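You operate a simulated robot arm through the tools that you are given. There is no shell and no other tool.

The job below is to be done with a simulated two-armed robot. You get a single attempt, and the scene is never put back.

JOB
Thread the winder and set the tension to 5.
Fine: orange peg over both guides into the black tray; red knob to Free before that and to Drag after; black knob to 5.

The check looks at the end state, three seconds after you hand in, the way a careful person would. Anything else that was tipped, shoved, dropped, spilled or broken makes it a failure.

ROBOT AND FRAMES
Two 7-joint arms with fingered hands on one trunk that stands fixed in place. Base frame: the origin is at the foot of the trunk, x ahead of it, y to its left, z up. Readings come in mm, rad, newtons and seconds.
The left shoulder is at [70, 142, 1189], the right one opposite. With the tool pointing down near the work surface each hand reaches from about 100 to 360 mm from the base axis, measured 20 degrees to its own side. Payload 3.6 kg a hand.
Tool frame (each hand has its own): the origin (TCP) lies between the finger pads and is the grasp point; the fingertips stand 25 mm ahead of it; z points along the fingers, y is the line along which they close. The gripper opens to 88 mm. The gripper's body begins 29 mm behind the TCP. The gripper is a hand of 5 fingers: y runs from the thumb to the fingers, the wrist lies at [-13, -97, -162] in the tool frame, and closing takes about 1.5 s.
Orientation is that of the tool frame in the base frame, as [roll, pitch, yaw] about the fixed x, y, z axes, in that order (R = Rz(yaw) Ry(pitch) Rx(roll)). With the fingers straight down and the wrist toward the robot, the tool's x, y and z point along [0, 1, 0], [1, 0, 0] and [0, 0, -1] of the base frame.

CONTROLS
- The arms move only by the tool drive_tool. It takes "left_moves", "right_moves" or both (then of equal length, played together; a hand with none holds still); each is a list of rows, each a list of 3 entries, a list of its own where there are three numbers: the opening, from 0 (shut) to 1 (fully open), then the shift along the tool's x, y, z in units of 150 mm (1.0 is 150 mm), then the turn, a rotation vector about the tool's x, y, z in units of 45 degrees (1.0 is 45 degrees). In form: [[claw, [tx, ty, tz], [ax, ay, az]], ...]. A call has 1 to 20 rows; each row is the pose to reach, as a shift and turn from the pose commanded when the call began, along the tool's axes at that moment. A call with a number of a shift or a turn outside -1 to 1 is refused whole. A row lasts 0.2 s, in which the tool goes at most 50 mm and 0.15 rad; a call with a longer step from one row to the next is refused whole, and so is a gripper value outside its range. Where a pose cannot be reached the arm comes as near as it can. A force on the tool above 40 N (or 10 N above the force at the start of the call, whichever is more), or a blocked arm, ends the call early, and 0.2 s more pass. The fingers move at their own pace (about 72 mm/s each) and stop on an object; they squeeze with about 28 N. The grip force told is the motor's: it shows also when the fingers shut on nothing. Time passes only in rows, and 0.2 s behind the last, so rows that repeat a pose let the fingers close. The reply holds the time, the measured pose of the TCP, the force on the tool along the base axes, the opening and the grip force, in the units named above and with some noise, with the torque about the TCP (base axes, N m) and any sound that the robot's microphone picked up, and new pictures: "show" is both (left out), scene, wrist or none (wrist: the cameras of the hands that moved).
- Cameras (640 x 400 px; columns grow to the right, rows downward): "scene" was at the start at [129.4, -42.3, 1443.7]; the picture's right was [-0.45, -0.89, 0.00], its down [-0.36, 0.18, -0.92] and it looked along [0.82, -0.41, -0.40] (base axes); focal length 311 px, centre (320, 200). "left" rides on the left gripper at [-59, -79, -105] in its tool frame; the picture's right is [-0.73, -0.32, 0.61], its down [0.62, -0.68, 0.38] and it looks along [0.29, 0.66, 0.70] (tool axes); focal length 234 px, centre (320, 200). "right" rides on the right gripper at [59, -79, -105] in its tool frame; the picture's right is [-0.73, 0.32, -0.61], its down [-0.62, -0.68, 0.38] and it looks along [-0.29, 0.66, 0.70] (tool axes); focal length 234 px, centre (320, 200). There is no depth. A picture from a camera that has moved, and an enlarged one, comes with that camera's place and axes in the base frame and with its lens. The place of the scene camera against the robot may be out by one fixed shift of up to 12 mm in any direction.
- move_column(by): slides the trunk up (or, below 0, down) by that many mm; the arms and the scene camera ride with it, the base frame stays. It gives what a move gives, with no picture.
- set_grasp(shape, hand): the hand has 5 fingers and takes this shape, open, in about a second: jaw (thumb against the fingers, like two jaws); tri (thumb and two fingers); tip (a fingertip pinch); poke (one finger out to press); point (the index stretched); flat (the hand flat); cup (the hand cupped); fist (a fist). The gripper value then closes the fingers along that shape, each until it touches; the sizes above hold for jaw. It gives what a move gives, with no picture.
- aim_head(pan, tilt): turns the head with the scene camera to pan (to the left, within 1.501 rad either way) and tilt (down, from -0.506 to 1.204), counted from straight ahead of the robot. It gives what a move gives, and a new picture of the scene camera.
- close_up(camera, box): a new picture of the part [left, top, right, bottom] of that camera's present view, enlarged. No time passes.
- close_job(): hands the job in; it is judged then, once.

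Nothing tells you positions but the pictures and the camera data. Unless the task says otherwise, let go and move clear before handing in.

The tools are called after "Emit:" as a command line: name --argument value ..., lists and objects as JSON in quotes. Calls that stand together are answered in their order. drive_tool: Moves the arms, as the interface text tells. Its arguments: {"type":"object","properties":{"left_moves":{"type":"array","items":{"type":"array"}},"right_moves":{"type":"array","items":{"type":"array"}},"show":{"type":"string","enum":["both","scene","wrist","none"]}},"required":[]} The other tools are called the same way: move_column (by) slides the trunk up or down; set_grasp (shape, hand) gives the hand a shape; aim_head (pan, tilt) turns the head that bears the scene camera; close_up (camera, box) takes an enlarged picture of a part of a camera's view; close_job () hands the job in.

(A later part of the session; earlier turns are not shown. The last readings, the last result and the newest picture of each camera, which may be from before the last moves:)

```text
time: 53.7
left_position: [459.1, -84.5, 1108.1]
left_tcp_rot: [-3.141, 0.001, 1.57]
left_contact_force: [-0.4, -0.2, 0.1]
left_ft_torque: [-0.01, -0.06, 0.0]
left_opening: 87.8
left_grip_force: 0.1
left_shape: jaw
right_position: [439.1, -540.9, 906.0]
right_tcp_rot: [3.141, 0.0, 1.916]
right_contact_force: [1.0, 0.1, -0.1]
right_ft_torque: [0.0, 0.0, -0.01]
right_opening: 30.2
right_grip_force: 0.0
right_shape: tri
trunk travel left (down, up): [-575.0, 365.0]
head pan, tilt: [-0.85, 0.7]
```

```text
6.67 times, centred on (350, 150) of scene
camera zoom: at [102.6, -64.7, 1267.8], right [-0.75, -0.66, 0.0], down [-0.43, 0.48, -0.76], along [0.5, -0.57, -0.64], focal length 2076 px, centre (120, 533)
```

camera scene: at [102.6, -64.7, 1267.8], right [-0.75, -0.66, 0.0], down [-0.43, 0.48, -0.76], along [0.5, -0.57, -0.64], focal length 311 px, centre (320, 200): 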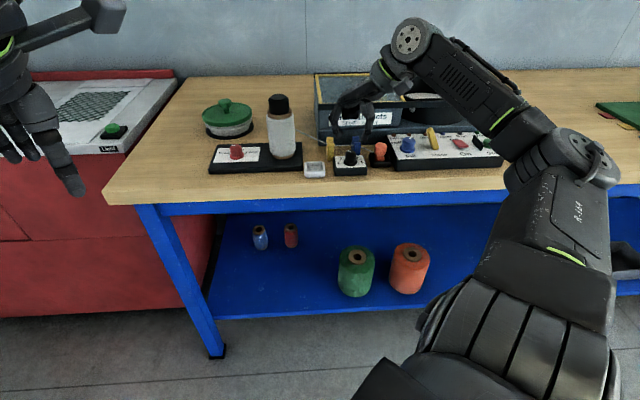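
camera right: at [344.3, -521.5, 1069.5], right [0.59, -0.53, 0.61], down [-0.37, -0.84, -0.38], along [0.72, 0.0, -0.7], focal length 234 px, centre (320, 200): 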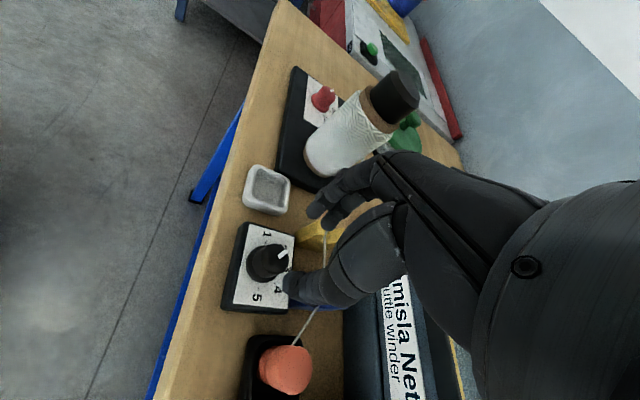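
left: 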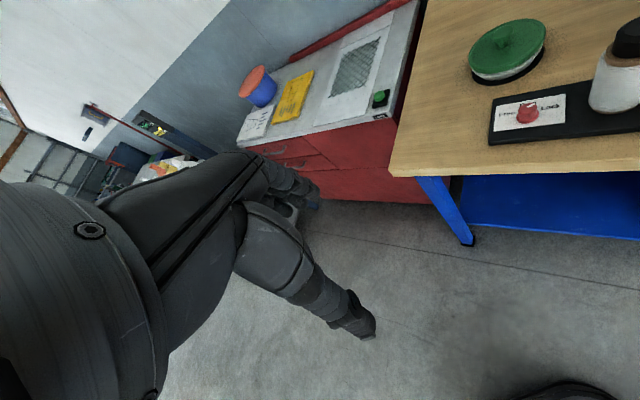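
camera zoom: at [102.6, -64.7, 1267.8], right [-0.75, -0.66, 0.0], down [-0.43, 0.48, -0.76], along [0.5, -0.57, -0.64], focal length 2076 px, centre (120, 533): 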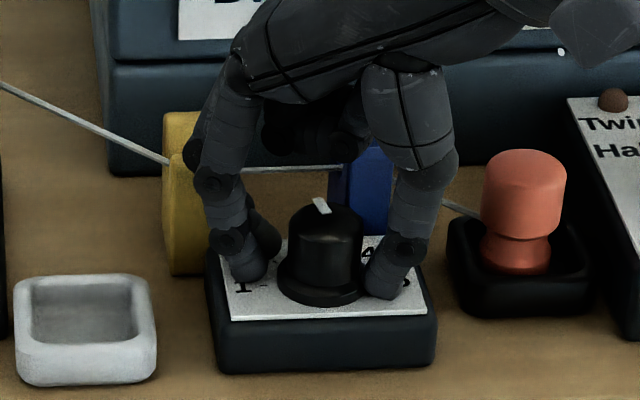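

The marker is now close to 3. I'll do the second turn and swing back in one call.

Emit:
drive_tool --right_moves '[[0, [0, 0, 0], [0, 0, 0]], [0, [0, 0, 0], [0, 0, 0]], [0, [0, 0, 0], [0, 0, 0]], [0, [0, 0, 0], [0, 0, 0]], [0, [0, 0, 0], [0, 0, 0.15]], [0, [0, 0, 0], [0, 0, 0.3]], [0, [0, 0, 0], [0, 0, 0.45]], [0, [0, 0, 0], [0, 0, 0.6]], [0, [0, 0, 0], [0, 0, 0.756]], [0, [0, 0, 0], [0, 0, 0.756]], [0.34, [0, 0, 0], [0, 0, 0.756]], [0.34, [0, 0, 0], [0, 0, 0.756]], [0.34, [0, 0, 0], [0, 0, 0.6]], [0.34, [0, 0, 0], [0, 0, 0.45]], [0.34, [0, 0, 0], [0, 0, 0.3]], [0.34, [0, 0, 0], [0, 0, 0.15]], [0.34, [0, 0, 0], [0, 0, 0]], [0.34, [0, 0, 0], [0, 0, 0]]]' --show "none"

Emit:
close_up --camera "right" --box '[200, 160, 360, 300]'

Emit:
close_up --camera "scene" --box '[310, 120, 390, 180]'

```text
time: 57.5
left_position: [459.1, -83.9, 1107.7]
left_tcp_rot: [-3.141, 0.0, 1.571]
left_contact_force: [0.3, -0.2, -0.1]
left_ft_torque: [0.02, -0.01, 0.0]
left_opening: 87.4
left_grip_force: 0.0
left_shape: jaw
right_position: [439.1, -541.4, 905.8]
right_tcp_rot: [-3.141, -0.001, 1.916]
right_contact_force: [0.7, -1.1, 0.3]
right_ft_torque: [0.01, 0.03, 0.0]
right_opening: 29.7
right_grip_force: 0.0
right_shape: tri
trunk travel left (down, up): [-575.0, 365.0]
head pan, tilt: [-0.85, 0.7]
```

```text
2.86 times, centred on (280, 230) of right
camera zoom: at [345.2, -513.2, 1012.6], right [0.55, -0.57, 0.61], down [-0.43, -0.82, -0.38], along [0.72, -0.05, -0.7], focal length 669 px, centre (434, 114)
```

zoom: 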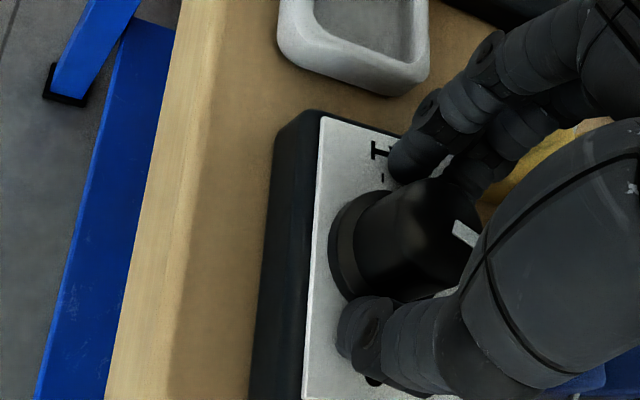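

```text
6.67 times, centred on (350, 150) of scene
camera zoom: at [102.6, -64.7, 1267.8], right [-0.75, -0.66, 0.0], down [-0.43, 0.48, -0.76], along [0.5, -0.57, -0.64], focal length 2076 px, centre (120, 533)
```

zoom: 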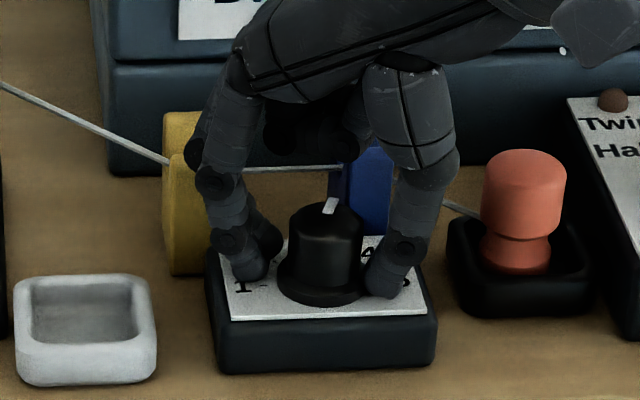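

The marker is now just past 3. I'll do the third turn and swing back.

Emit:
drive_tool --right_moves '[[0, [0, 0, 0], [0, 0, 0]], [0, [0, 0, 0], [0, 0, 0]], [0, [0, 0, 0], [0, 0, 0]], [0, [0, 0, 0], [0, 0, 0]], [0, [0, 0, 0], [0, 0, 0.15]], [0, [0, 0, 0], [0, 0, 0.3]], [0, [0, 0, 0], [0, 0, 0.45]], [0, [0, 0, 0], [0, 0, 0.6]], [0, [0, 0, 0], [0, 0, 0.756]], [0, [0, 0, 0], [0, 0, 0.756]], [0.34, [0, 0, 0], [0, 0, 0.756]], [0.34, [0, 0, 0], [0, 0, 0.756]], [0.34, [0, 0, 0], [0, 0, 0.6]], [0.34, [0, 0, 0], [0, 0, 0.45]], [0.34, [0, 0, 0], [0, 0, 0.3]], [0.34, [0, 0, 0], [0, 0, 0.15]], [0.34, [0, 0, 0], [0, 0, 0]], [0.34, [0, 0, 0], [0, 0, 0]]]' --show "none"

Emit:
close_up --camera "right" --box '[200, 160, 360, 300]'

Emit:
close_up --camera "scene" --box '[325, 135, 375, 175]'

```text
time: 61.3
left_position: [459.6, -84.6, 1107.0]
left_tcp_rot: [-3.141, -0.001, 1.571]
left_contact_force: [0.4, 0.5, -0.8]
left_ft_torque: [0.0, -0.01, -0.03]
left_opening: 87.5
left_grip_force: 0.0
left_shape: jaw
right_position: [439.3, -542.0, 906.5]
right_tcp_rot: [3.141, -0.002, 1.914]
right_contact_force: [0.2, 0.4, 0.3]
right_ft_torque: [0.02, -0.02, -0.01]
right_opening: 30.0
right_grip_force: 0.0
right_shape: tri
trunk travel left (down, up): [-575.0, 365.0]
head pan, tilt: [-0.85, 0.7]
```

```text
2.86 times, centred on (280, 230) of right
camera zoom: at [345.2, -513.1, 1012.2], right [0.55, -0.57, 0.61], down [-0.43, -0.82, -0.38], along [0.72, -0.05, -0.7], focal length 669 px, centre (434, 114)
```

zoom: 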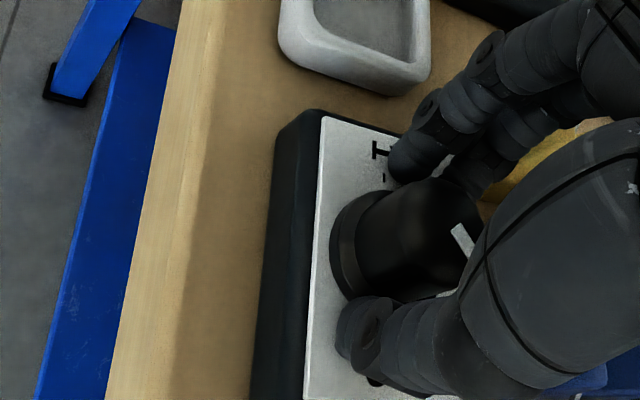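

```text
10.00 times, centred on (350, 155) of scene
camera zoom: at [102.6, -64.7, 1267.8], right [-0.75, -0.66, 0.0], down [-0.43, 0.48, -0.76], along [0.5, -0.57, -0.64], focal length 3114 px, centre (20, 650)
```

zoom: 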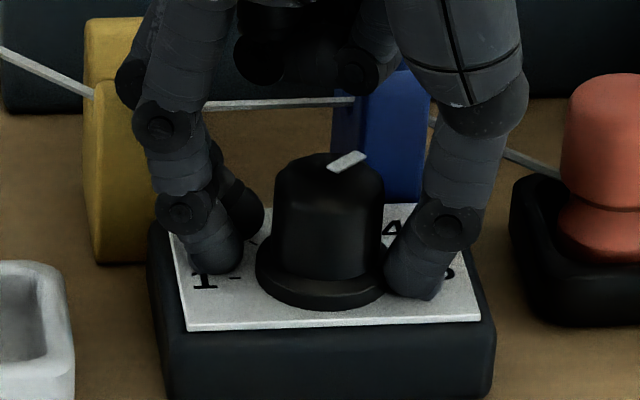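

The marker is now at about -103°, with 5 at about -138°. I'll make a fourth turn of 35° and check.

Emit:
drive_tool --right_moves '[[0, [0, 0, 0], [0, 0, 0]], [0, [0, 0, 0], [0, 0, 0]], [0, [0, 0, 0], [0, 0, 0]], [0, [0, 0, 0], [0, 0, 0]], [0, [0, 0, 0], [0, 0, 0.155]], [0, [0, 0, 0], [0, 0, 0.31]], [0, [0, 0, 0], [0, 0, 0.465]], [0, [0, 0, 0], [0, 0, 0.62]], [0, [0, 0, 0], [0, 0, 0.778]], [0, [0, 0, 0], [0, 0, 0.778]], [0.34, [0, 0, 0], [0, 0, 0.778]], [0.34, [0, 0, 0], [0, 0, 0.778]], [0.34, [0, 0, 0], [0, 0, 0.62]], [0.34, [0, 0, 0], [0, 0, 0.465]], [0.34, [0, 0, 0], [0, 0, 0.31]], [0.34, [0, 0, 0], [0, 0, 0.155]], [0.34, [0, 0, 0], [0, 0, 0]], [0.34, [0, 0, 0], [0, 0, 0]]]' --show "none"

Emit:
close_up --camera "right" --box '[200, 160, 360, 300]'

Emit:
close_up --camera "scene" --box '[325, 135, 375, 175]'

```text
time: 65.1
left_position: [458.4, -84.3, 1107.7]
left_tcp_rot: [-3.141, 0.0, 1.572]
left_contact_force: [-0.3, -0.5, -0.2]
left_ft_torque: [-0.03, 0.04, 0.02]
left_opening: 87.6
left_grip_force: 0.0
left_shape: jaw
right_position: [439.8, -542.7, 906.0]
right_tcp_rot: [-3.14, -0.001, 1.917]
right_contact_force: [-0.8, -0.3, -0.5]
right_ft_torque: [-0.01, 0.01, -0.01]
right_opening: 29.9
right_grip_force: 0.0
right_shape: tri
trunk travel left (down, up): [-575.0, 365.0]
head pan, tilt: [-0.85, 0.7]
```

```text
2.86 times, centred on (280, 230) of right
camera zoom: at [346.0, -514.1, 1012.3], right [0.55, -0.57, 0.61], down [-0.43, -0.82, -0.38], along [0.72, -0.05, -0.7], focal length 669 px, centre (434, 114)
```

zoom: 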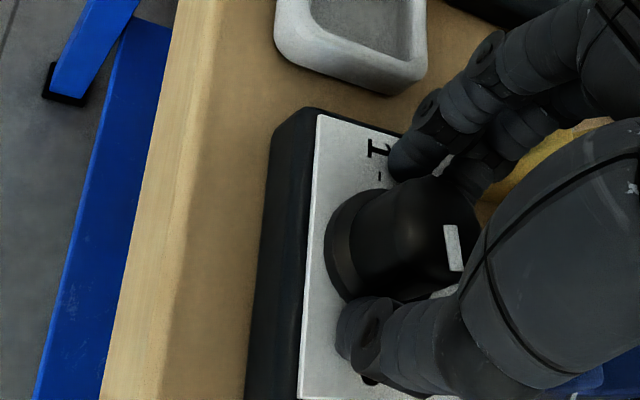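

```text
10.00 times, centred on (350, 155) of scene
camera zoom: at [102.6, -64.6, 1267.8], right [-0.75, -0.66, 0.0], down [-0.43, 0.48, -0.76], along [0.5, -0.57, -0.64], focal length 3114 px, centre (20, 650)
```

zoom: 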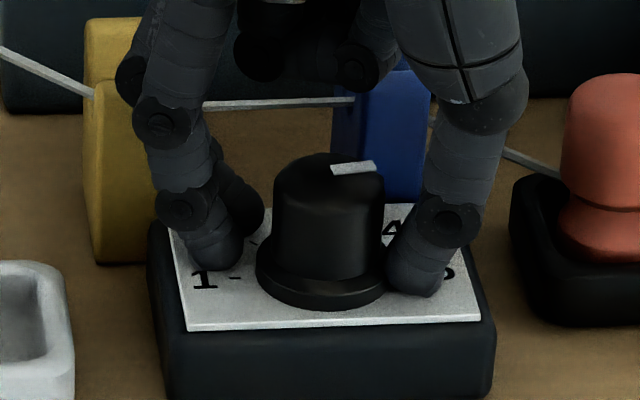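

The marker seems about 12–15° short of 5. I'll zoom in closely to measure before a final nudge.

Emit:
close_up --camera "scene" --box '[335, 142, 365, 166]'

Emit:
close_up --camera "right" --box '[260, 200, 330, 250]'

```text
16.00 times, centred on (350, 154) of scene
camera zoom: at [102.6, -64.6, 1267.8], right [-0.75, -0.66, 0.0], down [-0.43, 0.48, -0.76], along [0.5, -0.57, -0.64], focal length 4982 px, centre (-160, 936)
```

zoom: 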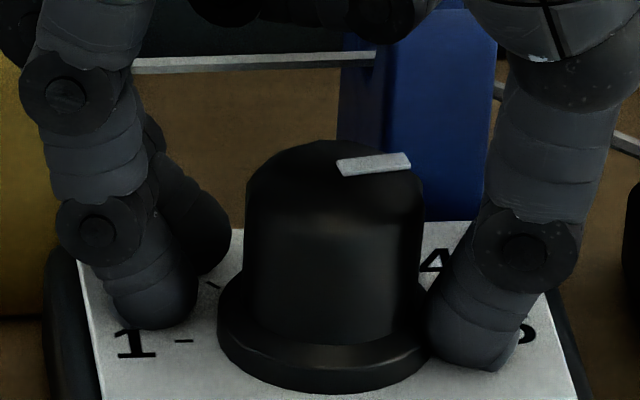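

```text
8.00 times, centred on (295, 225) of right
camera zoom: at [346.0, -514.1, 1012.3], right [0.55, -0.57, 0.61], down [-0.43, -0.82, -0.38], along [0.72, -0.05, -0.7], focal length 1873 px, centre (520, 0)
```

zoom: 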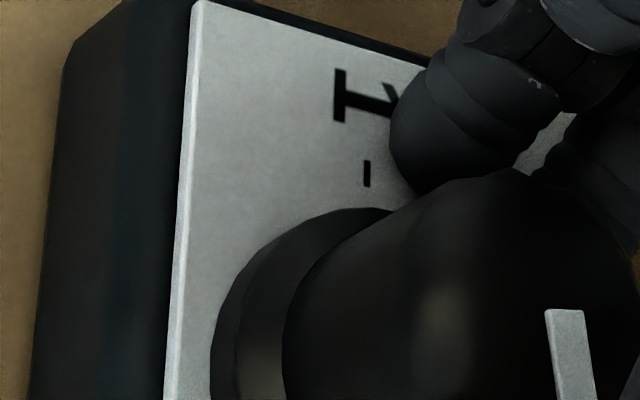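

The marker reads about -127° against 5 at about -134°, so roughly 7° short. I'll grip and nudge it about 10° (the grip loses around 3° per turn), then lift off to look.

Emit:
drive_tool --right_moves '[[0, [0, 0, 0], [0, 0, 0]], [0, [0, 0, 0], [0, 0, 0]], [0, [0, 0, 0], [0, 0, 0]], [0, [0, 0, 0], [0, 0, 0]], [0, [0, 0, 0], [0, 0, 0.11]], [0, [0, 0, 0], [0, 0, 0.22]], [0, [0, 0, 0], [0, 0, 0.22]], [0, [0, 0, 0], [0, 0, 0.22]], [0.34, [0, 0, 0], [0, 0, 0.22]], [0.34, [0, 0, 0], [0, 0, 0.22]], [0.34, [0, 0, 0], [0, 0, 0.11]], [0.34, [0, 0, 0], [0, 0, 0]], [0.34, [0, 0, 0], [0, 0, 0]]]' --show "none"

Emit:
close_up --camera "scene" --box '[335, 142, 365, 166]'

Emit:
close_up --camera "right" --box '[270, 200, 350, 260]'

```text
time: 67.9
left_position: [459.6, -85.7, 1107.3]
left_tcp_rot: [-3.141, 0.0, 1.572]
left_contact_force: [-0.4, 0.1, -0.4]
left_ft_torque: [-0.01, -0.02, -0.02]
left_opening: 87.6
left_grip_force: 0.0
left_shape: jaw
right_position: [440.6, -541.4, 906.6]
right_tcp_rot: [-3.141, 0.001, 1.913]
right_contact_force: [-0.2, 0.1, -1.0]
right_ft_torque: [0.0, 0.01, 0.03]
right_opening: 30.2
right_grip_force: 0.0
right_shape: tri
trunk travel left (down, up): [-575.0, 365.0]
head pan, tilt: [-0.85, 0.7]
```

```text
16.00 times, centred on (350, 154) of scene
camera zoom: at [102.6, -64.6, 1267.8], right [-0.75, -0.66, 0.0], down [-0.43, 0.48, -0.76], along [0.5, -0.57, -0.64], focal length 4982 px, centre (-160, 936)
```

zoom: 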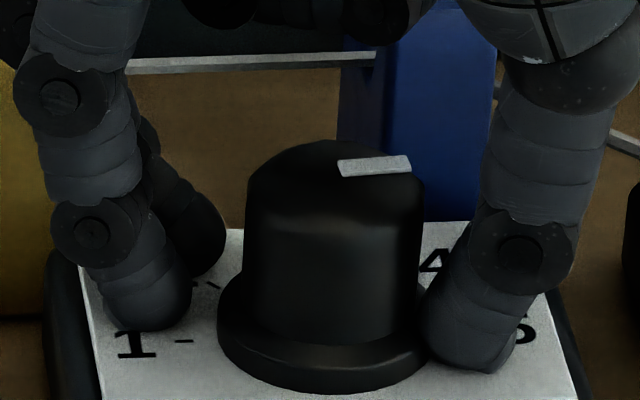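

```text
6.67 times, centred on (310, 230) of right
camera zoom: at [346.5, -513.3, 1012.2], right [0.55, -0.57, 0.61], down [-0.43, -0.82, -0.38], along [0.72, -0.05, -0.7], focal length 1561 px, centre (387, 0)
```

zoom: 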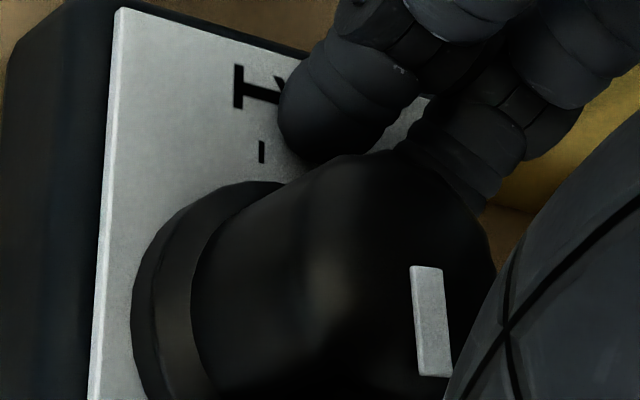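

It moved only about 2.4°, and now reads about -130° against the label's -135° for 5. I'll grip and turn 12° again, looking at the marker while still gripped to see whether it slips or stops.

Emit:
drive_tool --right_moves '[[0, [0, 0, 0], [0, 0, 0]], [0, [0, 0, 0], [0, 0, 0]], [0, [0, 0, 0], [0, 0, 0]], [0, [0, 0, 0], [0, 0, 0]], [0, [0, 0, 0], [0, 0, 0]]]' --show "none"

Emit:
close_up --camera "right" --box '[270, 200, 350, 260]'

Emit:
close_up --camera "scene" --box '[335, 142, 365, 166]'

```text
time: 69.1
left_position: [459.3, -83.5, 1107.4]
left_tcp_rot: [-3.141, 0.0, 1.571]
left_contact_force: [0.2, 0.3, 0.5]
left_ft_torque: [0.04, -0.01, 0.01]
left_opening: 87.7
left_grip_force: 0.1
left_shape: jaw
right_position: [440.1, -542.4, 906.3]
right_tcp_rot: [-3.142, 0.002, 1.913]
right_contact_force: [-1.9, 0.0, 2.0]
right_ft_torque: [0.06, 0.07, 0.02]
right_opening: 17.5
right_grip_force: 27.5
right_shape: tri
trunk travel left (down, up): [-575.0, 365.0]
head pan, tilt: [-0.85, 0.7]
```

```text
6.67 times, centred on (310, 230) of right
camera zoom: at [346.1, -513.0, 1012.5], right [0.55, -0.58, 0.61], down [-0.43, -0.82, -0.38], along [0.72, -0.05, -0.7], focal length 1561 px, centre (387, 0)
```

zoom: 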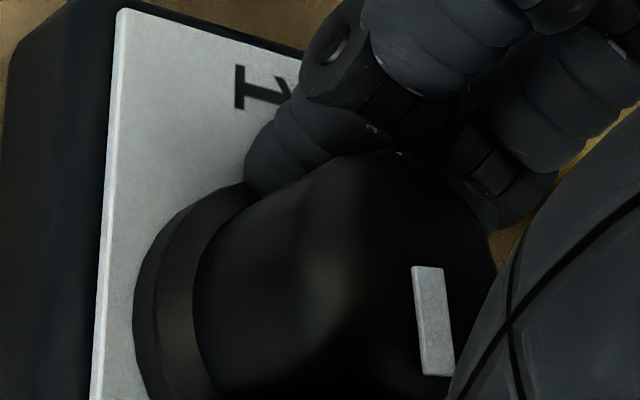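

```text
16.00 times, centred on (350, 154) of scene
camera zoom: at [102.1, -64.3, 1267.9], right [-0.75, -0.66, 0.0], down [-0.42, 0.48, -0.77], along [0.51, -0.57, -0.64], focal length 4982 px, centre (-160, 936)
```

zoom: 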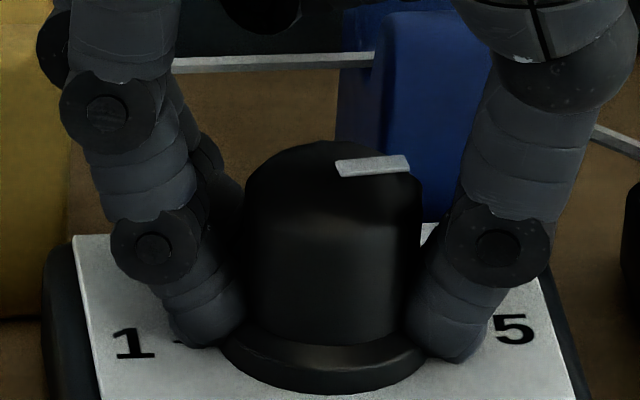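

Closing on the knob doesn't shift it. Now I'll turn 12° and look while gripped.

Emit:
drive_tool --right_moves '[[0, [0, 0, 0], [0, 0, 0.09]], [0, [0, 0, 0], [0, 0, 0.18]], [0, [0, 0, 0], [0, 0, 0.267]], [0, [0, 0, 0], [0, 0, 0.267]], [0, [0, 0, 0], [0, 0, 0.267]]]' --show "none"

Emit:
close_up --camera "right" --box '[270, 200, 350, 260]'

Emit:
close_up --camera "scene" --box '[335, 142, 365, 166]'

```text
time: 70.3
left_position: [459.4, -85.2, 1108.0]
left_tcp_rot: [3.141, 0.0, 1.571]
left_contact_force: [0.0, -0.6, 0.2]
left_ft_torque: [0.01, -0.01, -0.01]
left_opening: 87.8
left_grip_force: 0.1
left_shape: jaw
right_position: [439.3, -540.8, 906.7]
right_tcp_rot: [3.141, -0.001, 1.703]
right_contact_force: [0.2, -0.5, 0.7]
right_ft_torque: [0.02, -0.03, 0.01]
right_opening: 16.9
right_grip_force: 27.9
right_shape: tri
trunk travel left (down, up): [-575.0, 365.0]
head pan, tilt: [-0.85, 0.7]
```

```text
6.67 times, centred on (310, 230) of right
camera zoom: at [353.9, -493.4, 1012.6], right [0.42, -0.68, 0.61], down [-0.59, -0.71, -0.38], along [0.69, -0.2, -0.7], focal length 1561 px, centre (387, 0)
```

zoom: 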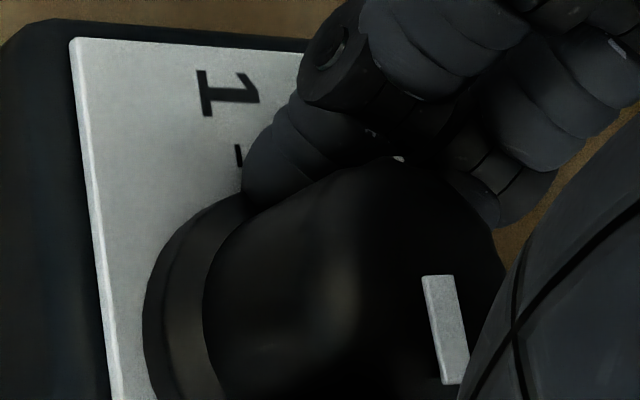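

```text
16.00 times, centred on (350, 154) of scene
camera zoom: at [102.6, -64.8, 1267.8], right [-0.75, -0.66, 0.0], down [-0.43, 0.48, -0.76], along [0.5, -0.57, -0.64], focal length 4982 px, centre (-160, 936)
```

zoom: 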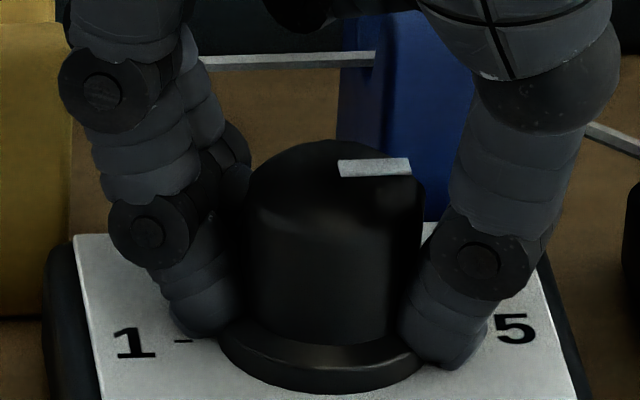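

The marker now reads between -132° and -137°, essentially at 5 (-135°). I'll release in place and re-measure.

Emit:
drive_tool --right_moves '[[0.34, [0, 0, 0], [0, 0, 0]], [0.34, [0, 0, 0], [0, 0, 0]], [0.34, [0, 0, 0], [0, 0, 0]]]' --show "none"

Emit:
close_up --camera "right" --box '[270, 200, 350, 260]'

Emit:
close_up --camera "scene" --box '[335, 142, 365, 166]'

```text
time: 71.1
left_position: [458.4, -86.2, 1108.3]
left_tcp_rot: [3.141, 0.0, 1.573]
left_contact_force: [1.1, 0.4, 0.2]
left_ft_torque: [0.0, -0.01, 0.01]
left_opening: 87.8
left_grip_force: 0.1
left_shape: jaw
right_position: [438.8, -541.9, 906.7]
right_tcp_rot: [3.142, 0.0, 1.705]
right_contact_force: [0.2, 0.4, 0.3]
right_ft_torque: [0.03, 0.03, 0.01]
right_opening: 30.0
right_grip_force: 0.1
right_shape: tri
trunk travel left (down, up): [-575.0, 365.0]
head pan, tilt: [-0.85, 0.7]
```

```text
6.67 times, centred on (310, 230) of right
camera zoom: at [353.8, -493.3, 1012.6], right [0.42, -0.68, 0.61], down [-0.59, -0.71, -0.38], along [0.69, -0.2, -0.7], focal length 1561 px, centre (387, 0)
```

zoom: 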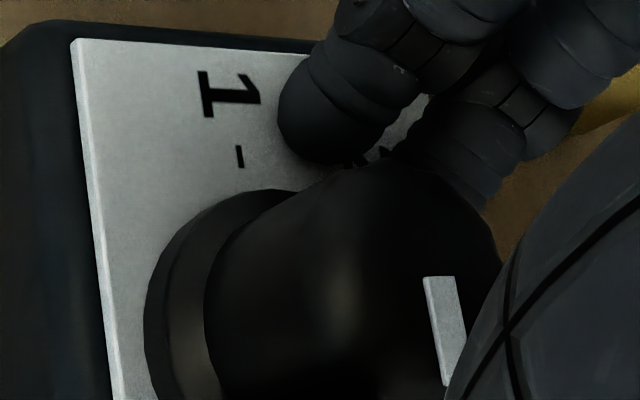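

```text
16.00 times, centred on (350, 154) of scene
camera zoom: at [102.4, -64.8, 1267.8], right [-0.75, -0.66, 0.0], down [-0.43, 0.48, -0.76], along [0.51, -0.57, -0.64], focal length 4982 px, centre (-160, 936)
```

zoom: 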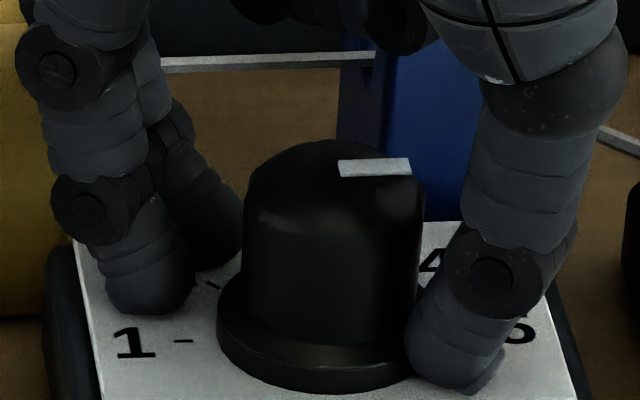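

The black knob now points at 5 to within measuring error (about ±3°). I'll lift straight up and check the area before heading back to the red knob.

Emit:
drive_tool --right_moves '[[0.34, [0, 0, -0.12], [0, 0, 0]], [0.34, [0, 0, -0.26], [0, 0, 0]], [0.34, [0, 0, -0.4], [0, 0, 0]], [0.34, [0, 0, -0.5], [0, 0, 0]], [0.34, [0, 0, -0.5], [0, 0, 0]]]' --show "none"

Emit:
close_up --camera "scene" --box '[260, 100, 420, 190]'

Emit:
close_up --camera "right" --box '[200, 160, 360, 300]'

Emit:
close_up --camera "scene" --box '[330, 140, 370, 168]'

```text
time: 72.3
left_position: [459.6, -84.5, 1109.0]
left_tcp_rot: [-3.141, 0.0, 1.572]
left_contact_force: [0.4, -0.6, 0.8]
left_ft_torque: [0.02, -0.01, -0.04]
left_opening: 87.6
left_grip_force: 0.0
left_shape: jaw
right_position: [436.9, -540.4, 982.3]
right_tcp_rot: [-3.141, 0.0, 1.702]
right_contact_force: [-1.0, -0.4, 0.1]
right_ft_torque: [-0.03, 0.01, -0.02]
right_opening: 29.8
right_grip_force: 0.1
right_shape: tri
trunk travel left (down, up): [-575.0, 365.0]
head pan, tilt: [-0.85, 0.7]
```

```text
4.00 times, centred on (340, 145) of scene
camera zoom: at [102.8, -64.9, 1267.8], right [-0.75, -0.66, 0.0], down [-0.43, 0.48, -0.76], along [0.5, -0.57, -0.64], focal length 1246 px, centre (240, 420)
```

zoom: 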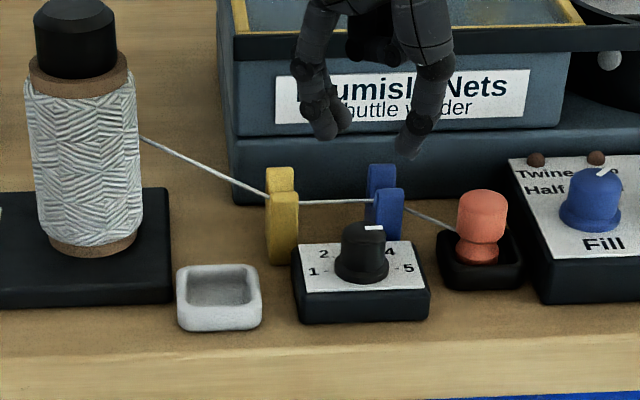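

```text
2.86 times, centred on (280, 230) of right
camera zoom: at [352.3, -493.3, 1088.3], right [0.42, -0.68, 0.61], down [-0.59, -0.71, -0.38], along [0.69, -0.2, -0.7], focal length 669 px, centre (434, 114)
```

zoom: 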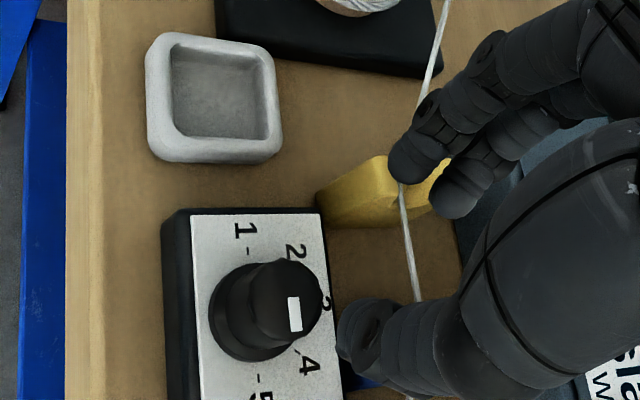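

```text
14.29 times, centred on (350, 154) of scene
camera zoom: at [102.8, -64.9, 1267.8], right [-0.75, -0.66, 0.0], down [-0.43, 0.48, -0.76], along [0.5, -0.57, -0.64], focal length 4449 px, centre (-109, 857)
```

zoom: 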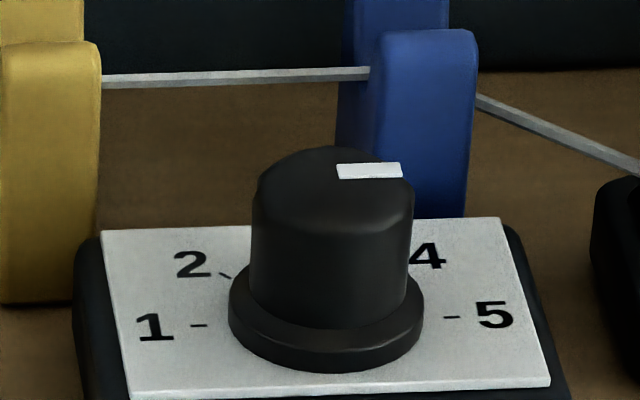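

The clear view shows the black knob's marker parallel to the 1–5 line, pointing squarely at 5; thread and peg are in place. Now I'll go round the front of the spool to the red knob.

Emit:
drive_tool --right_moves '[[0.5, [0.163, 0.093, -0.02], [0, 0, 0.122]], [0.6, [0.325, 0.186, -0.04], [0, 0, 0.244]], [0.7, [0.488, 0.278, -0.05], [0, 0, 0.367]], [0.7, [0.65, 0.371, -0.05], [0, 0, 0.489]], [0.7, [0.813, 0.464, -0.05], [0, 0, 0.611]], [0.7, [0.813, 0.464, -0.05], [0, 0, 0.611]]]' --show "none"

Emit:
close_up --camera "scene" --box '[180, 0, 420, 190]'

```text
time: 73.7
left_position: [459.9, -85.9, 1108.6]
left_tcp_rot: [3.141, -0.001, 1.57]
left_contact_force: [0.2, 0.4, 0.9]
left_ft_torque: [0.0, -0.04, -0.03]
left_opening: 87.8
left_grip_force: 0.0
left_shape: jaw
right_position: [489.4, -412.6, 987.8]
right_tcp_rot: [-3.141, -0.002, 1.223]
right_contact_force: [-0.4, 0.5, -1.1]
right_ft_torque: [0.04, 0.03, 0.04]
right_opening: 61.2
right_grip_force: 0.0
right_shape: tri
trunk travel left (down, up): [-575.0, 365.0]
head pan, tilt: [-0.85, 0.7]
```

```text
2.11 times, centred on (300, 95) of scene
camera zoom: at [102.4, -65.5, 1267.8], right [-0.75, -0.66, 0.0], down [-0.42, 0.48, -0.76], along [0.5, -0.57, -0.64], focal length 656 px, centre (362, 421)
```

zoom: 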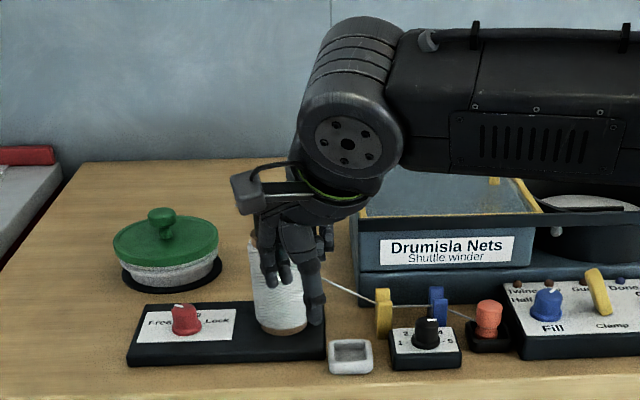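

The hand is in front of the spool and clear. I'll go on to hover over the red knob by the same route as before.

Emit:
drive_tool --right_moves '[[0.7, [0.138, 0.084, 0], [0, 0, 0]], [0.7, [0.276, 0.168, 0], [0, 0, 0]], [0.7, [0.414, 0.252, 0], [0, 0, 0]], [0.7, [0.552, 0.336, 0], [0, 0, 0]], [0.7, [0.53, 0.5, 0], [0, 0, 0]], [0.7, [0.507, 0.664, 0], [0, 0, 0]], [0.7, [0.485, 0.828, 0], [0, 0, 0]], [0.7, [0.463, 0.992, 0], [0, 0, 0]], [0.7, [0.463, 0.992, 0], [0, 0, 0]]]' --show "none"

Emit:
close_up --camera "right" --box '[200, 160, 360, 300]'

Emit:
close_up --camera "scene" --box '[180, 60, 340, 190]'

```text
time: 75.7
left_position: [457.9, -83.9, 1107.6]
left_tcp_rot: [-3.141, 0.0, 1.57]
left_contact_force: [-0.8, 0.8, -0.4]
left_ft_torque: [0.02, 0.03, -0.01]
left_opening: 87.7
left_grip_force: 0.0
left_shape: jaw
right_position: [654.1, -397.0, 991.2]
right_tcp_rot: [-3.141, 0.0, 1.225]
right_contact_force: [0.0, -1.4, -1.0]
right_ft_torque: [0.04, 0.0, 0.02]
right_opening: 61.4
right_grip_force: 0.1
right_shape: tri
trunk travel left (down, up): [-575.0, 365.0]
head pan, tilt: [-0.85, 0.7]
```

```text
2.86 times, centred on (280, 230) of right
camera zoom: at [599.9, -315.4, 1096.8], right [0.06, -0.79, 0.61], down [-0.85, -0.36, -0.38], along [0.52, -0.5, -0.7], focal length 669 px, centre (434, 114)
```

zoom: 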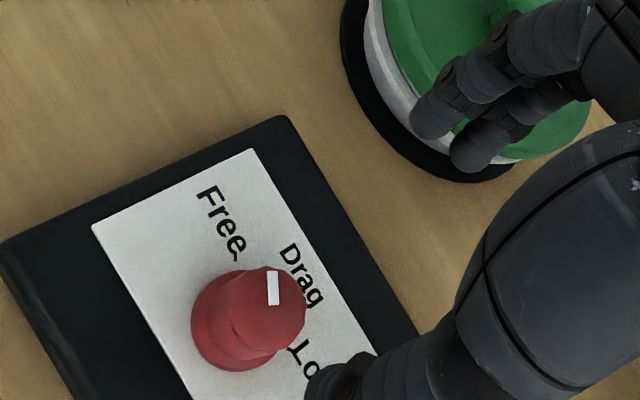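

```text
3.08 times, centred on (260, 125) of scene
camera zoom: at [102.1, -64.5, 1267.9], right [-0.75, -0.66, 0.0], down [-0.42, 0.48, -0.77], along [0.51, -0.57, -0.64], focal length 958 px, centre (505, 431)
```

zoom: 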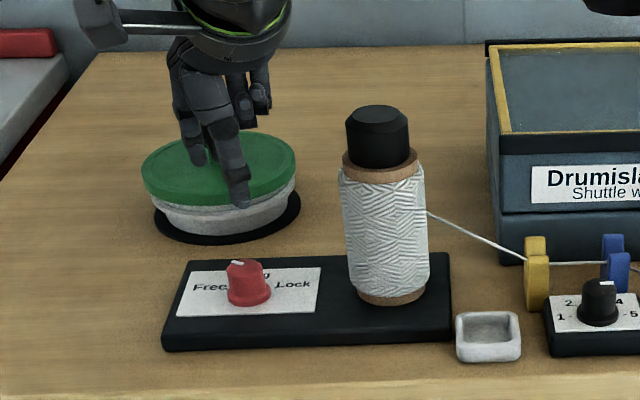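

The red knob still reads Free (about 13.5°); Drag is at about -46.5°. I'll descend around it at the same height as before.

Emit:
drive_tool --right_moves '[[0.7, [-0.01, 0, 0.15], [0, 0, 0]], [0.7, [-0.01, 0, 0.3], [0, 0, 0]], [0.7, [-0.01, 0, 0.4], [0, 0, 0]], [0.7, [-0.01, 0, 0.4], [0, 0, 0]]]' --show "none"

Emit:
close_up --camera "right" --box '[200, 160, 360, 300]'

Emit:
close_up --camera "scene" --box '[195, 100, 295, 165]'

```text
time: 76.7
left_position: [459.6, -84.9, 1108.5]
left_tcp_rot: [3.142, -0.001, 1.57]
left_contact_force: [-0.9, -0.3, -0.3]
left_ft_torque: [0.01, -0.02, -0.04]
left_opening: 87.8
left_grip_force: 0.0
left_shape: jaw
right_position: [655.9, -398.4, 931.0]
right_tcp_rot: [3.142, 0.0, 1.225]
right_contact_force: [-0.3, 0.0, -0.4]
right_ft_torque: [-0.01, 0.02, 0.02]
right_opening: 61.2
right_grip_force: 0.0
right_shape: tri
trunk travel left (down, up): [-575.0, 365.0]
head pan, tilt: [-0.85, 0.7]
```

```text
2.86 times, centred on (280, 230) of right
camera zoom: at [602.2, -316.5, 1036.7], right [0.06, -0.79, 0.61], down [-0.85, -0.35, -0.38], along [0.52, -0.5, -0.7], focal length 669 px, centre (434, 114)
```

zoom: 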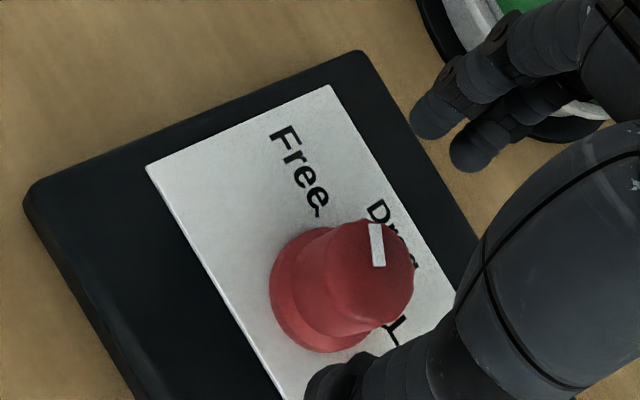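

```text
6.15 times, centred on (245, 132) of scene
camera zoom: at [102.6, -64.6, 1267.8], right [-0.75, -0.66, 0.0], down [-0.43, 0.48, -0.76], along [0.5, -0.57, -0.64], focal length 1916 px, centre (782, 615)
```

zoom: 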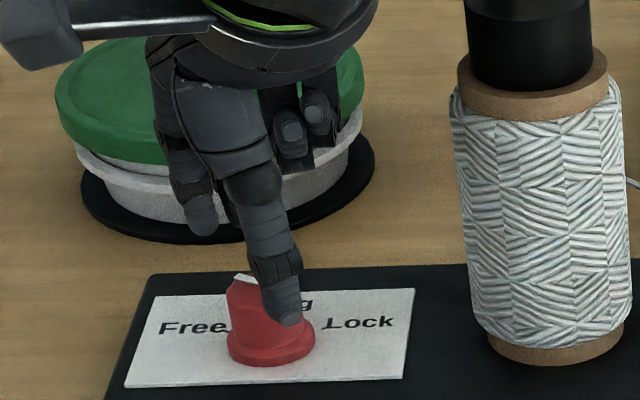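

The knob is about 3 mm toward the thumb, so I'll correct, descend, close, and turn clockwise by 32°.

Emit:
drive_tool --right_moves '[[0.6, [-0.009, -0.02, 0.05], [0, 0, 0]], [0.6, [-0.009, -0.02, 0.11], [0, 0, 0]], [0.6, [-0.009, -0.02, 0.165], [0, 0, 0]], [0.6, [-0.009, -0.02, 0.165], [0, 0, 0]], [0, [-0.009, -0.02, 0.165], [0, 0, 0]], [0, [-0.009, -0.02, 0.165], [0, 0, 0]], [0, [-0.009, -0.02, 0.165], [0, 0, 0]], [0, [-0.009, -0.02, 0.165], [0, 0, 0]], [0, [-0.009, -0.02, 0.165], [0, 0, 0]]]' --show "none"

Emit:
close_up --camera "right" --box '[200, 160, 360, 300]'

Emit:
close_up --camera "scene" --box '[195, 100, 295, 165]'

```text
time: 78.7
left_position: [460.0, -84.0, 1108.2]
left_tcp_rot: [-3.141, -0.001, 1.57]
left_contact_force: [0.2, -0.2, -0.2]
left_ft_torque: [0.02, 0.03, -0.01]
left_opening: 87.9
left_grip_force: 0.2
left_shape: jaw
right_position: [651.9, -397.8, 905.2]
right_tcp_rot: [-3.141, -0.001, 1.224]
right_contact_force: [-1.0, 1.0, -0.9]
right_ft_torque: [-0.02, -0.09, -0.03]
right_opening: 18.9
right_grip_force: 28.4
right_shape: tri
trunk travel left (down, up): [-575.0, 365.0]
head pan, tilt: [-0.85, 0.7]
```

```text
2.86 times, centred on (280, 230) of right
camera zoom: at [598.3, -316.3, 1011.4], right [0.06, -0.79, 0.61], down [-0.85, -0.35, -0.38], along [0.52, -0.5, -0.7], focal length 669 px, centre (434, 114)
```

zoom: 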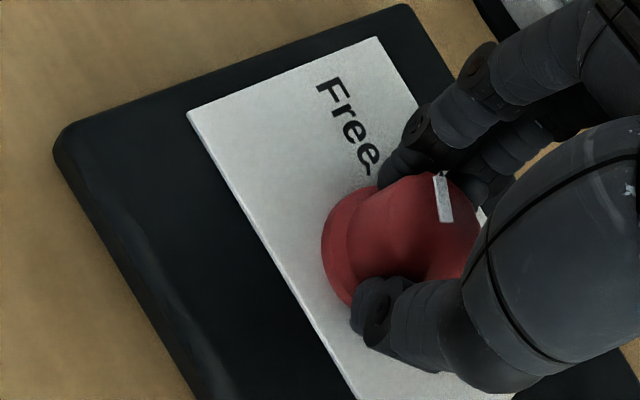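

```text
6.15 times, centred on (245, 132) of scene
camera zoom: at [102.8, -64.5, 1267.8], right [-0.75, -0.66, 0.0], down [-0.43, 0.48, -0.76], along [0.5, -0.57, -0.64], focal length 1916 px, centre (782, 615)
```

zoom: 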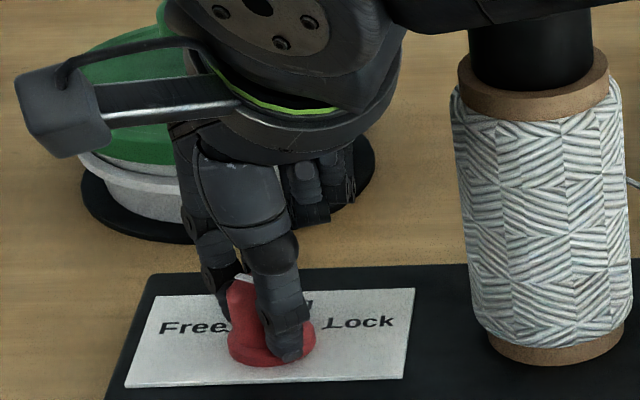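

Gripped on the red knob. I'll turn clockwise 36°, release, and look.

Emit:
drive_tool --right_moves '[[0, [0, 0, 0], [0, 0, 0.16]], [0, [0, 0, 0], [0, 0, 0.32]], [0, [0, 0, 0], [0, 0, 0.48]], [0, [0, 0, 0], [0, 0, 0.64]], [0, [0, 0, 0], [0, 0, 0.8]], [0, [0, 0, 0], [0, 0, 0.8]], [0.6, [0, 0, 0], [0, 0, 0.8]], [0.6, [0, 0, 0], [0, 0, 0.8]], [0.6, [0, 0, 0], [0, 0, 0.8]]]' --show "none"

Emit:
close_up --camera "right" --box '[220, 180, 340, 280]'

Emit:
close_up --camera "scene" --box '[215, 130, 265, 165]'

```text
time: 80.7
left_position: [460.0, -84.8, 1107.9]
left_tcp_rot: [-3.141, -0.001, 1.57]
left_contact_force: [0.5, 0.0, 0.0]
left_ft_torque: [-0.01, -0.04, 0.03]
left_opening: 87.5
left_grip_force: 0.0
left_shape: jaw
right_position: [651.5, -398.8, 904.2]
right_tcp_rot: [3.141, 0.0, 0.597]
right_contact_force: [0.1, 0.6, 0.1]
right_ft_torque: [0.02, 0.01, 0.0]
right_opening: 52.2
right_grip_force: 0.1
right_shape: tri
trunk travel left (down, up): [-575.0, 365.0]
head pan, tilt: [-0.85, 0.7]
```

```text
4.00 times, centred on (280, 230) of right
camera zoom: at [655.7, -300.0, 1010.0], right [-0.42, -0.67, 0.61], down [-0.9, 0.21, -0.38], along [0.13, -0.71, -0.7], focal length 937 px, centre (480, 80)
```

zoom: 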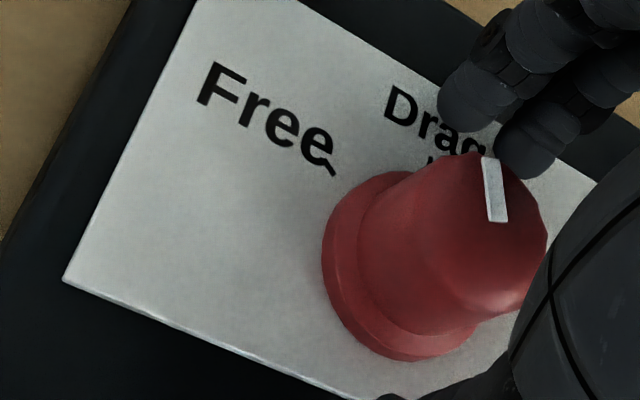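

```text
11.43 times, centred on (240, 148) of scene
camera zoom: at [102.5, -64.3, 1267.8], right [-0.75, -0.66, 0.0], down [-0.43, 0.48, -0.77], along [0.5, -0.57, -0.64], focal length 3559 px, centre (1234, 800)
```

zoom: 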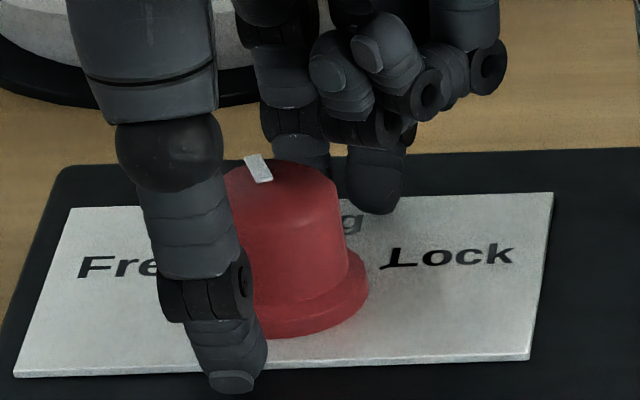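

The marker reads about -25°; Drag is at about -45°, so 20° remain. I'll swing back, grip, turn 20°, and release.

Emit:
drive_tool --right_moves '[[0.6, [0, 0, 0], [0, 0, -0.14]], [0.6, [0, 0, 0], [0, 0, -0.28]], [0.6, [0, 0, 0], [0, 0, -0.42]], [0.6, [0, 0, 0], [0, 0, -0.53]], [0.6, [0, 0, 0], [0, 0, -0.53]], [0, [0, 0, 0], [0, 0, -0.53]], [0, [0, 0, 0], [0, 0, -0.53]], [0, [0, 0, 0], [0, 0, -0.53]], [0, [0, 0, 0], [0, 0, -0.53]], [0, [0, 0, 0], [0, 0, -0.53]], [0, [0, 0, 0], [0, 0, -0.415]], [0, [0, 0, 0], [0, 0, -0.3]], [0, [0, 0, 0], [0, 0, -0.185]], [0, [0, 0, 0], [0, 0, -0.075]], [0, [0, 0, 0], [0, 0, -0.075]], [0.6, [0, 0, 0], [0, 0, -0.075]], [0.6, [0, 0, 0], [0, 0, -0.075]], [0.6, [0, 0, 0], [0, 0, -0.075]]]' --show "none"

Emit:
close_up --camera "right" --box '[220, 180, 340, 280]'

Emit:
close_up --camera "scene" --box '[215, 130, 265, 165]'

```text
time: 84.5
left_position: [458.6, -85.5, 1107.3]
left_tcp_rot: [-3.141, 0.0, 1.572]
left_contact_force: [0.7, -0.3, -0.7]
left_ft_torque: [-0.02, -0.02, -0.02]
left_opening: 87.8
left_grip_force: 0.0
left_shape: jaw
right_position: [651.3, -400.1, 904.2]
right_tcp_rot: [-3.141, 0.0, 0.654]
right_contact_force: [-0.4, 0.5, -0.7]
right_ft_torque: [0.0, 0.01, 0.04]
right_opening: 52.5
right_grip_force: 0.1
right_shape: tri
trunk travel left (down, up): [-575.0, 365.0]
head pan, tilt: [-0.85, 0.7]
```

```text
4.00 times, centred on (280, 230) of right
camera zoom: at [649.9, -300.8, 1009.8], right [-0.38, -0.7, 0.61], down [-0.91, 0.16, -0.38], along [0.17, -0.7, -0.7], focal length 937 px, centre (480, 80)
```

zoom: 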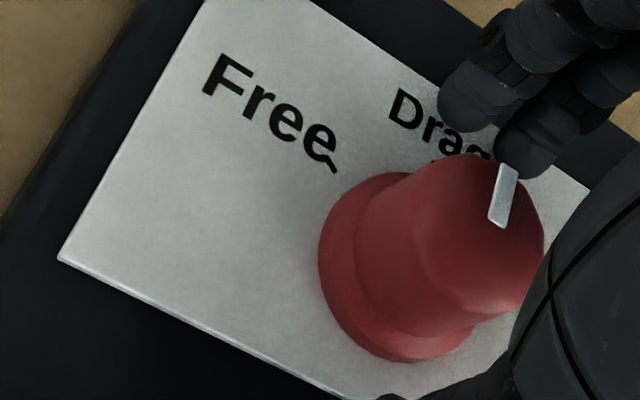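

```text
11.43 times, centred on (240, 148) of scene
camera zoom: at [102.6, -64.3, 1267.8], right [-0.75, -0.66, 0.0], down [-0.43, 0.48, -0.77], along [0.5, -0.57, -0.64], focal length 3559 px, centre (1234, 800)
```

zoom: 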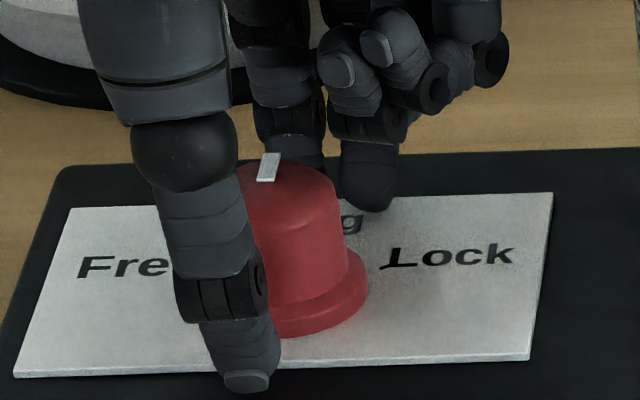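

The red knob's marker now reads -45°, matching Drag. I'll lift off straight up and retreat toward the robot.

Emit:
drive_tool --right_moves '[[0.6, [0, 0, -0.12], [0, 0, 0]], [0.6, [0, 0, -0.26], [0, 0, 0]], [0.6, [0, 0, -0.4], [0, 0, 0]], [0.6, [0, -0.15, -0.48], [0, 0, 0]], [0.6, [0, -0.35, -0.55], [0, 0, 0]], [0.6, [0, -0.55, -0.6], [0, 0, 0]], [0.6, [0, -0.75, -0.6], [0, 0, 0]], [0.6, [0, -0.75, -0.6], [0, 0, 0]]]' --show "both"

Emit:
close_up --camera "scene" --box '[200, 100, 300, 180]'

Emit:
close_up --camera "right" --box '[140, 120, 340, 280]'

```text
time: 86.3
left_position: [459.5, -85.2, 1108.2]
left_tcp_rot: [3.141, -0.001, 1.57]
left_contact_force: [0.0, -0.8, -0.5]
left_ft_torque: [0.01, 0.02, -0.02]
left_opening: 87.9
left_grip_force: 0.1
left_shape: jaw
right_position: [586.1, -307.0, 992.6]
right_tcp_rot: [-3.141, -0.001, 0.656]
right_contact_force: [-0.8, 0.4, -0.3]
right_ft_torque: [0.01, 0.0, -0.04]
right_opening: 52.2
right_grip_force: 0.1
right_shape: tri
trunk travel left (down, up): [-575.0, 365.0]
head pan, tilt: [-0.85, 0.7]
camera scene: at [103.1, -65.0, 1267.7], right [-0.75, -0.66, 0.0], down [-0.43, 0.48, -0.76], along [0.5, -0.57, -0.64], focal length 311 px, centre (320, 200)
camera right: at [584.9, -208.6, 1098.3], right [-0.38, -0.7, 0.61], down [-0.91, 0.16, -0.38], along [0.17, -0.7, -0.7], focal length 234 px, centre (320, 200)
```

scene: 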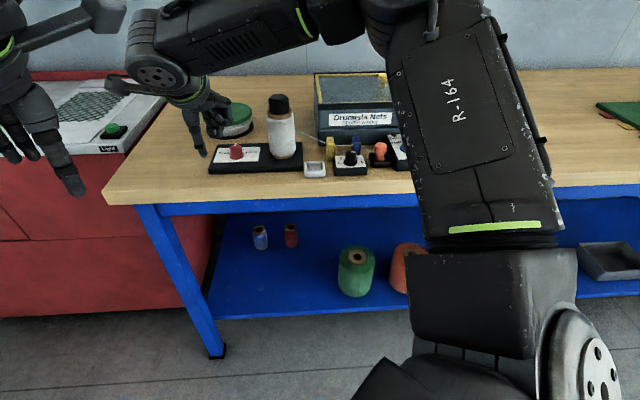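
right: 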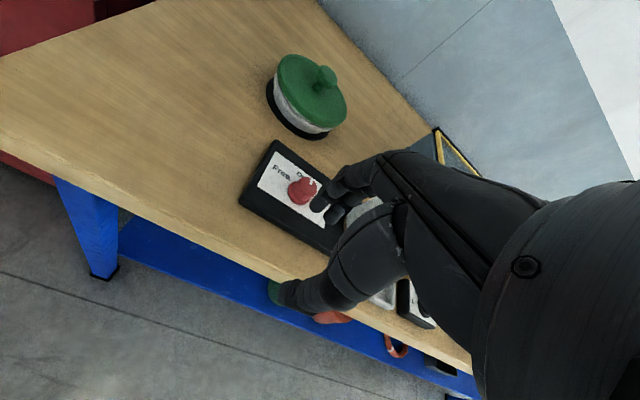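

```text
5.00 times, centred on (250, 140) of scene
camera zoom: at [103.1, -65.0, 1267.7], right [-0.75, -0.66, 0.0], down [-0.43, 0.48, -0.76], along [0.5, -0.57, -0.64], focal length 1557 px, centre (670, 500)
```

zoom: 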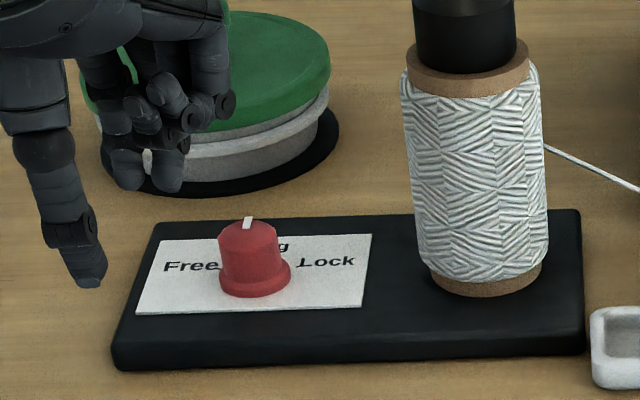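

```text
2.50 times, centred on (240, 200) of right
camera zoom: at [584.9, -208.6, 1098.3], right [-0.38, -0.7, 0.61], down [-0.91, 0.16, -0.38], along [0.17, -0.7, -0.7], focal length 585 px, centre (520, 200)
```

zoom: 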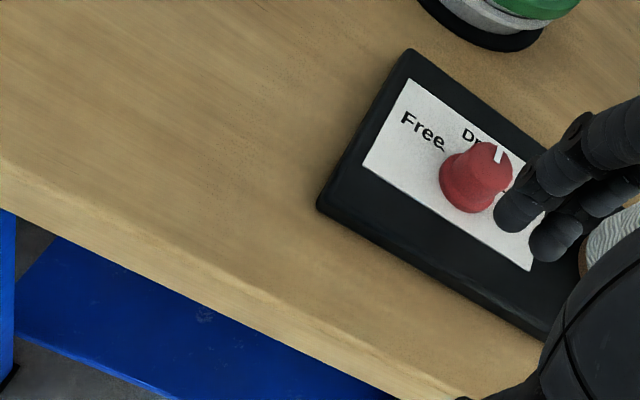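

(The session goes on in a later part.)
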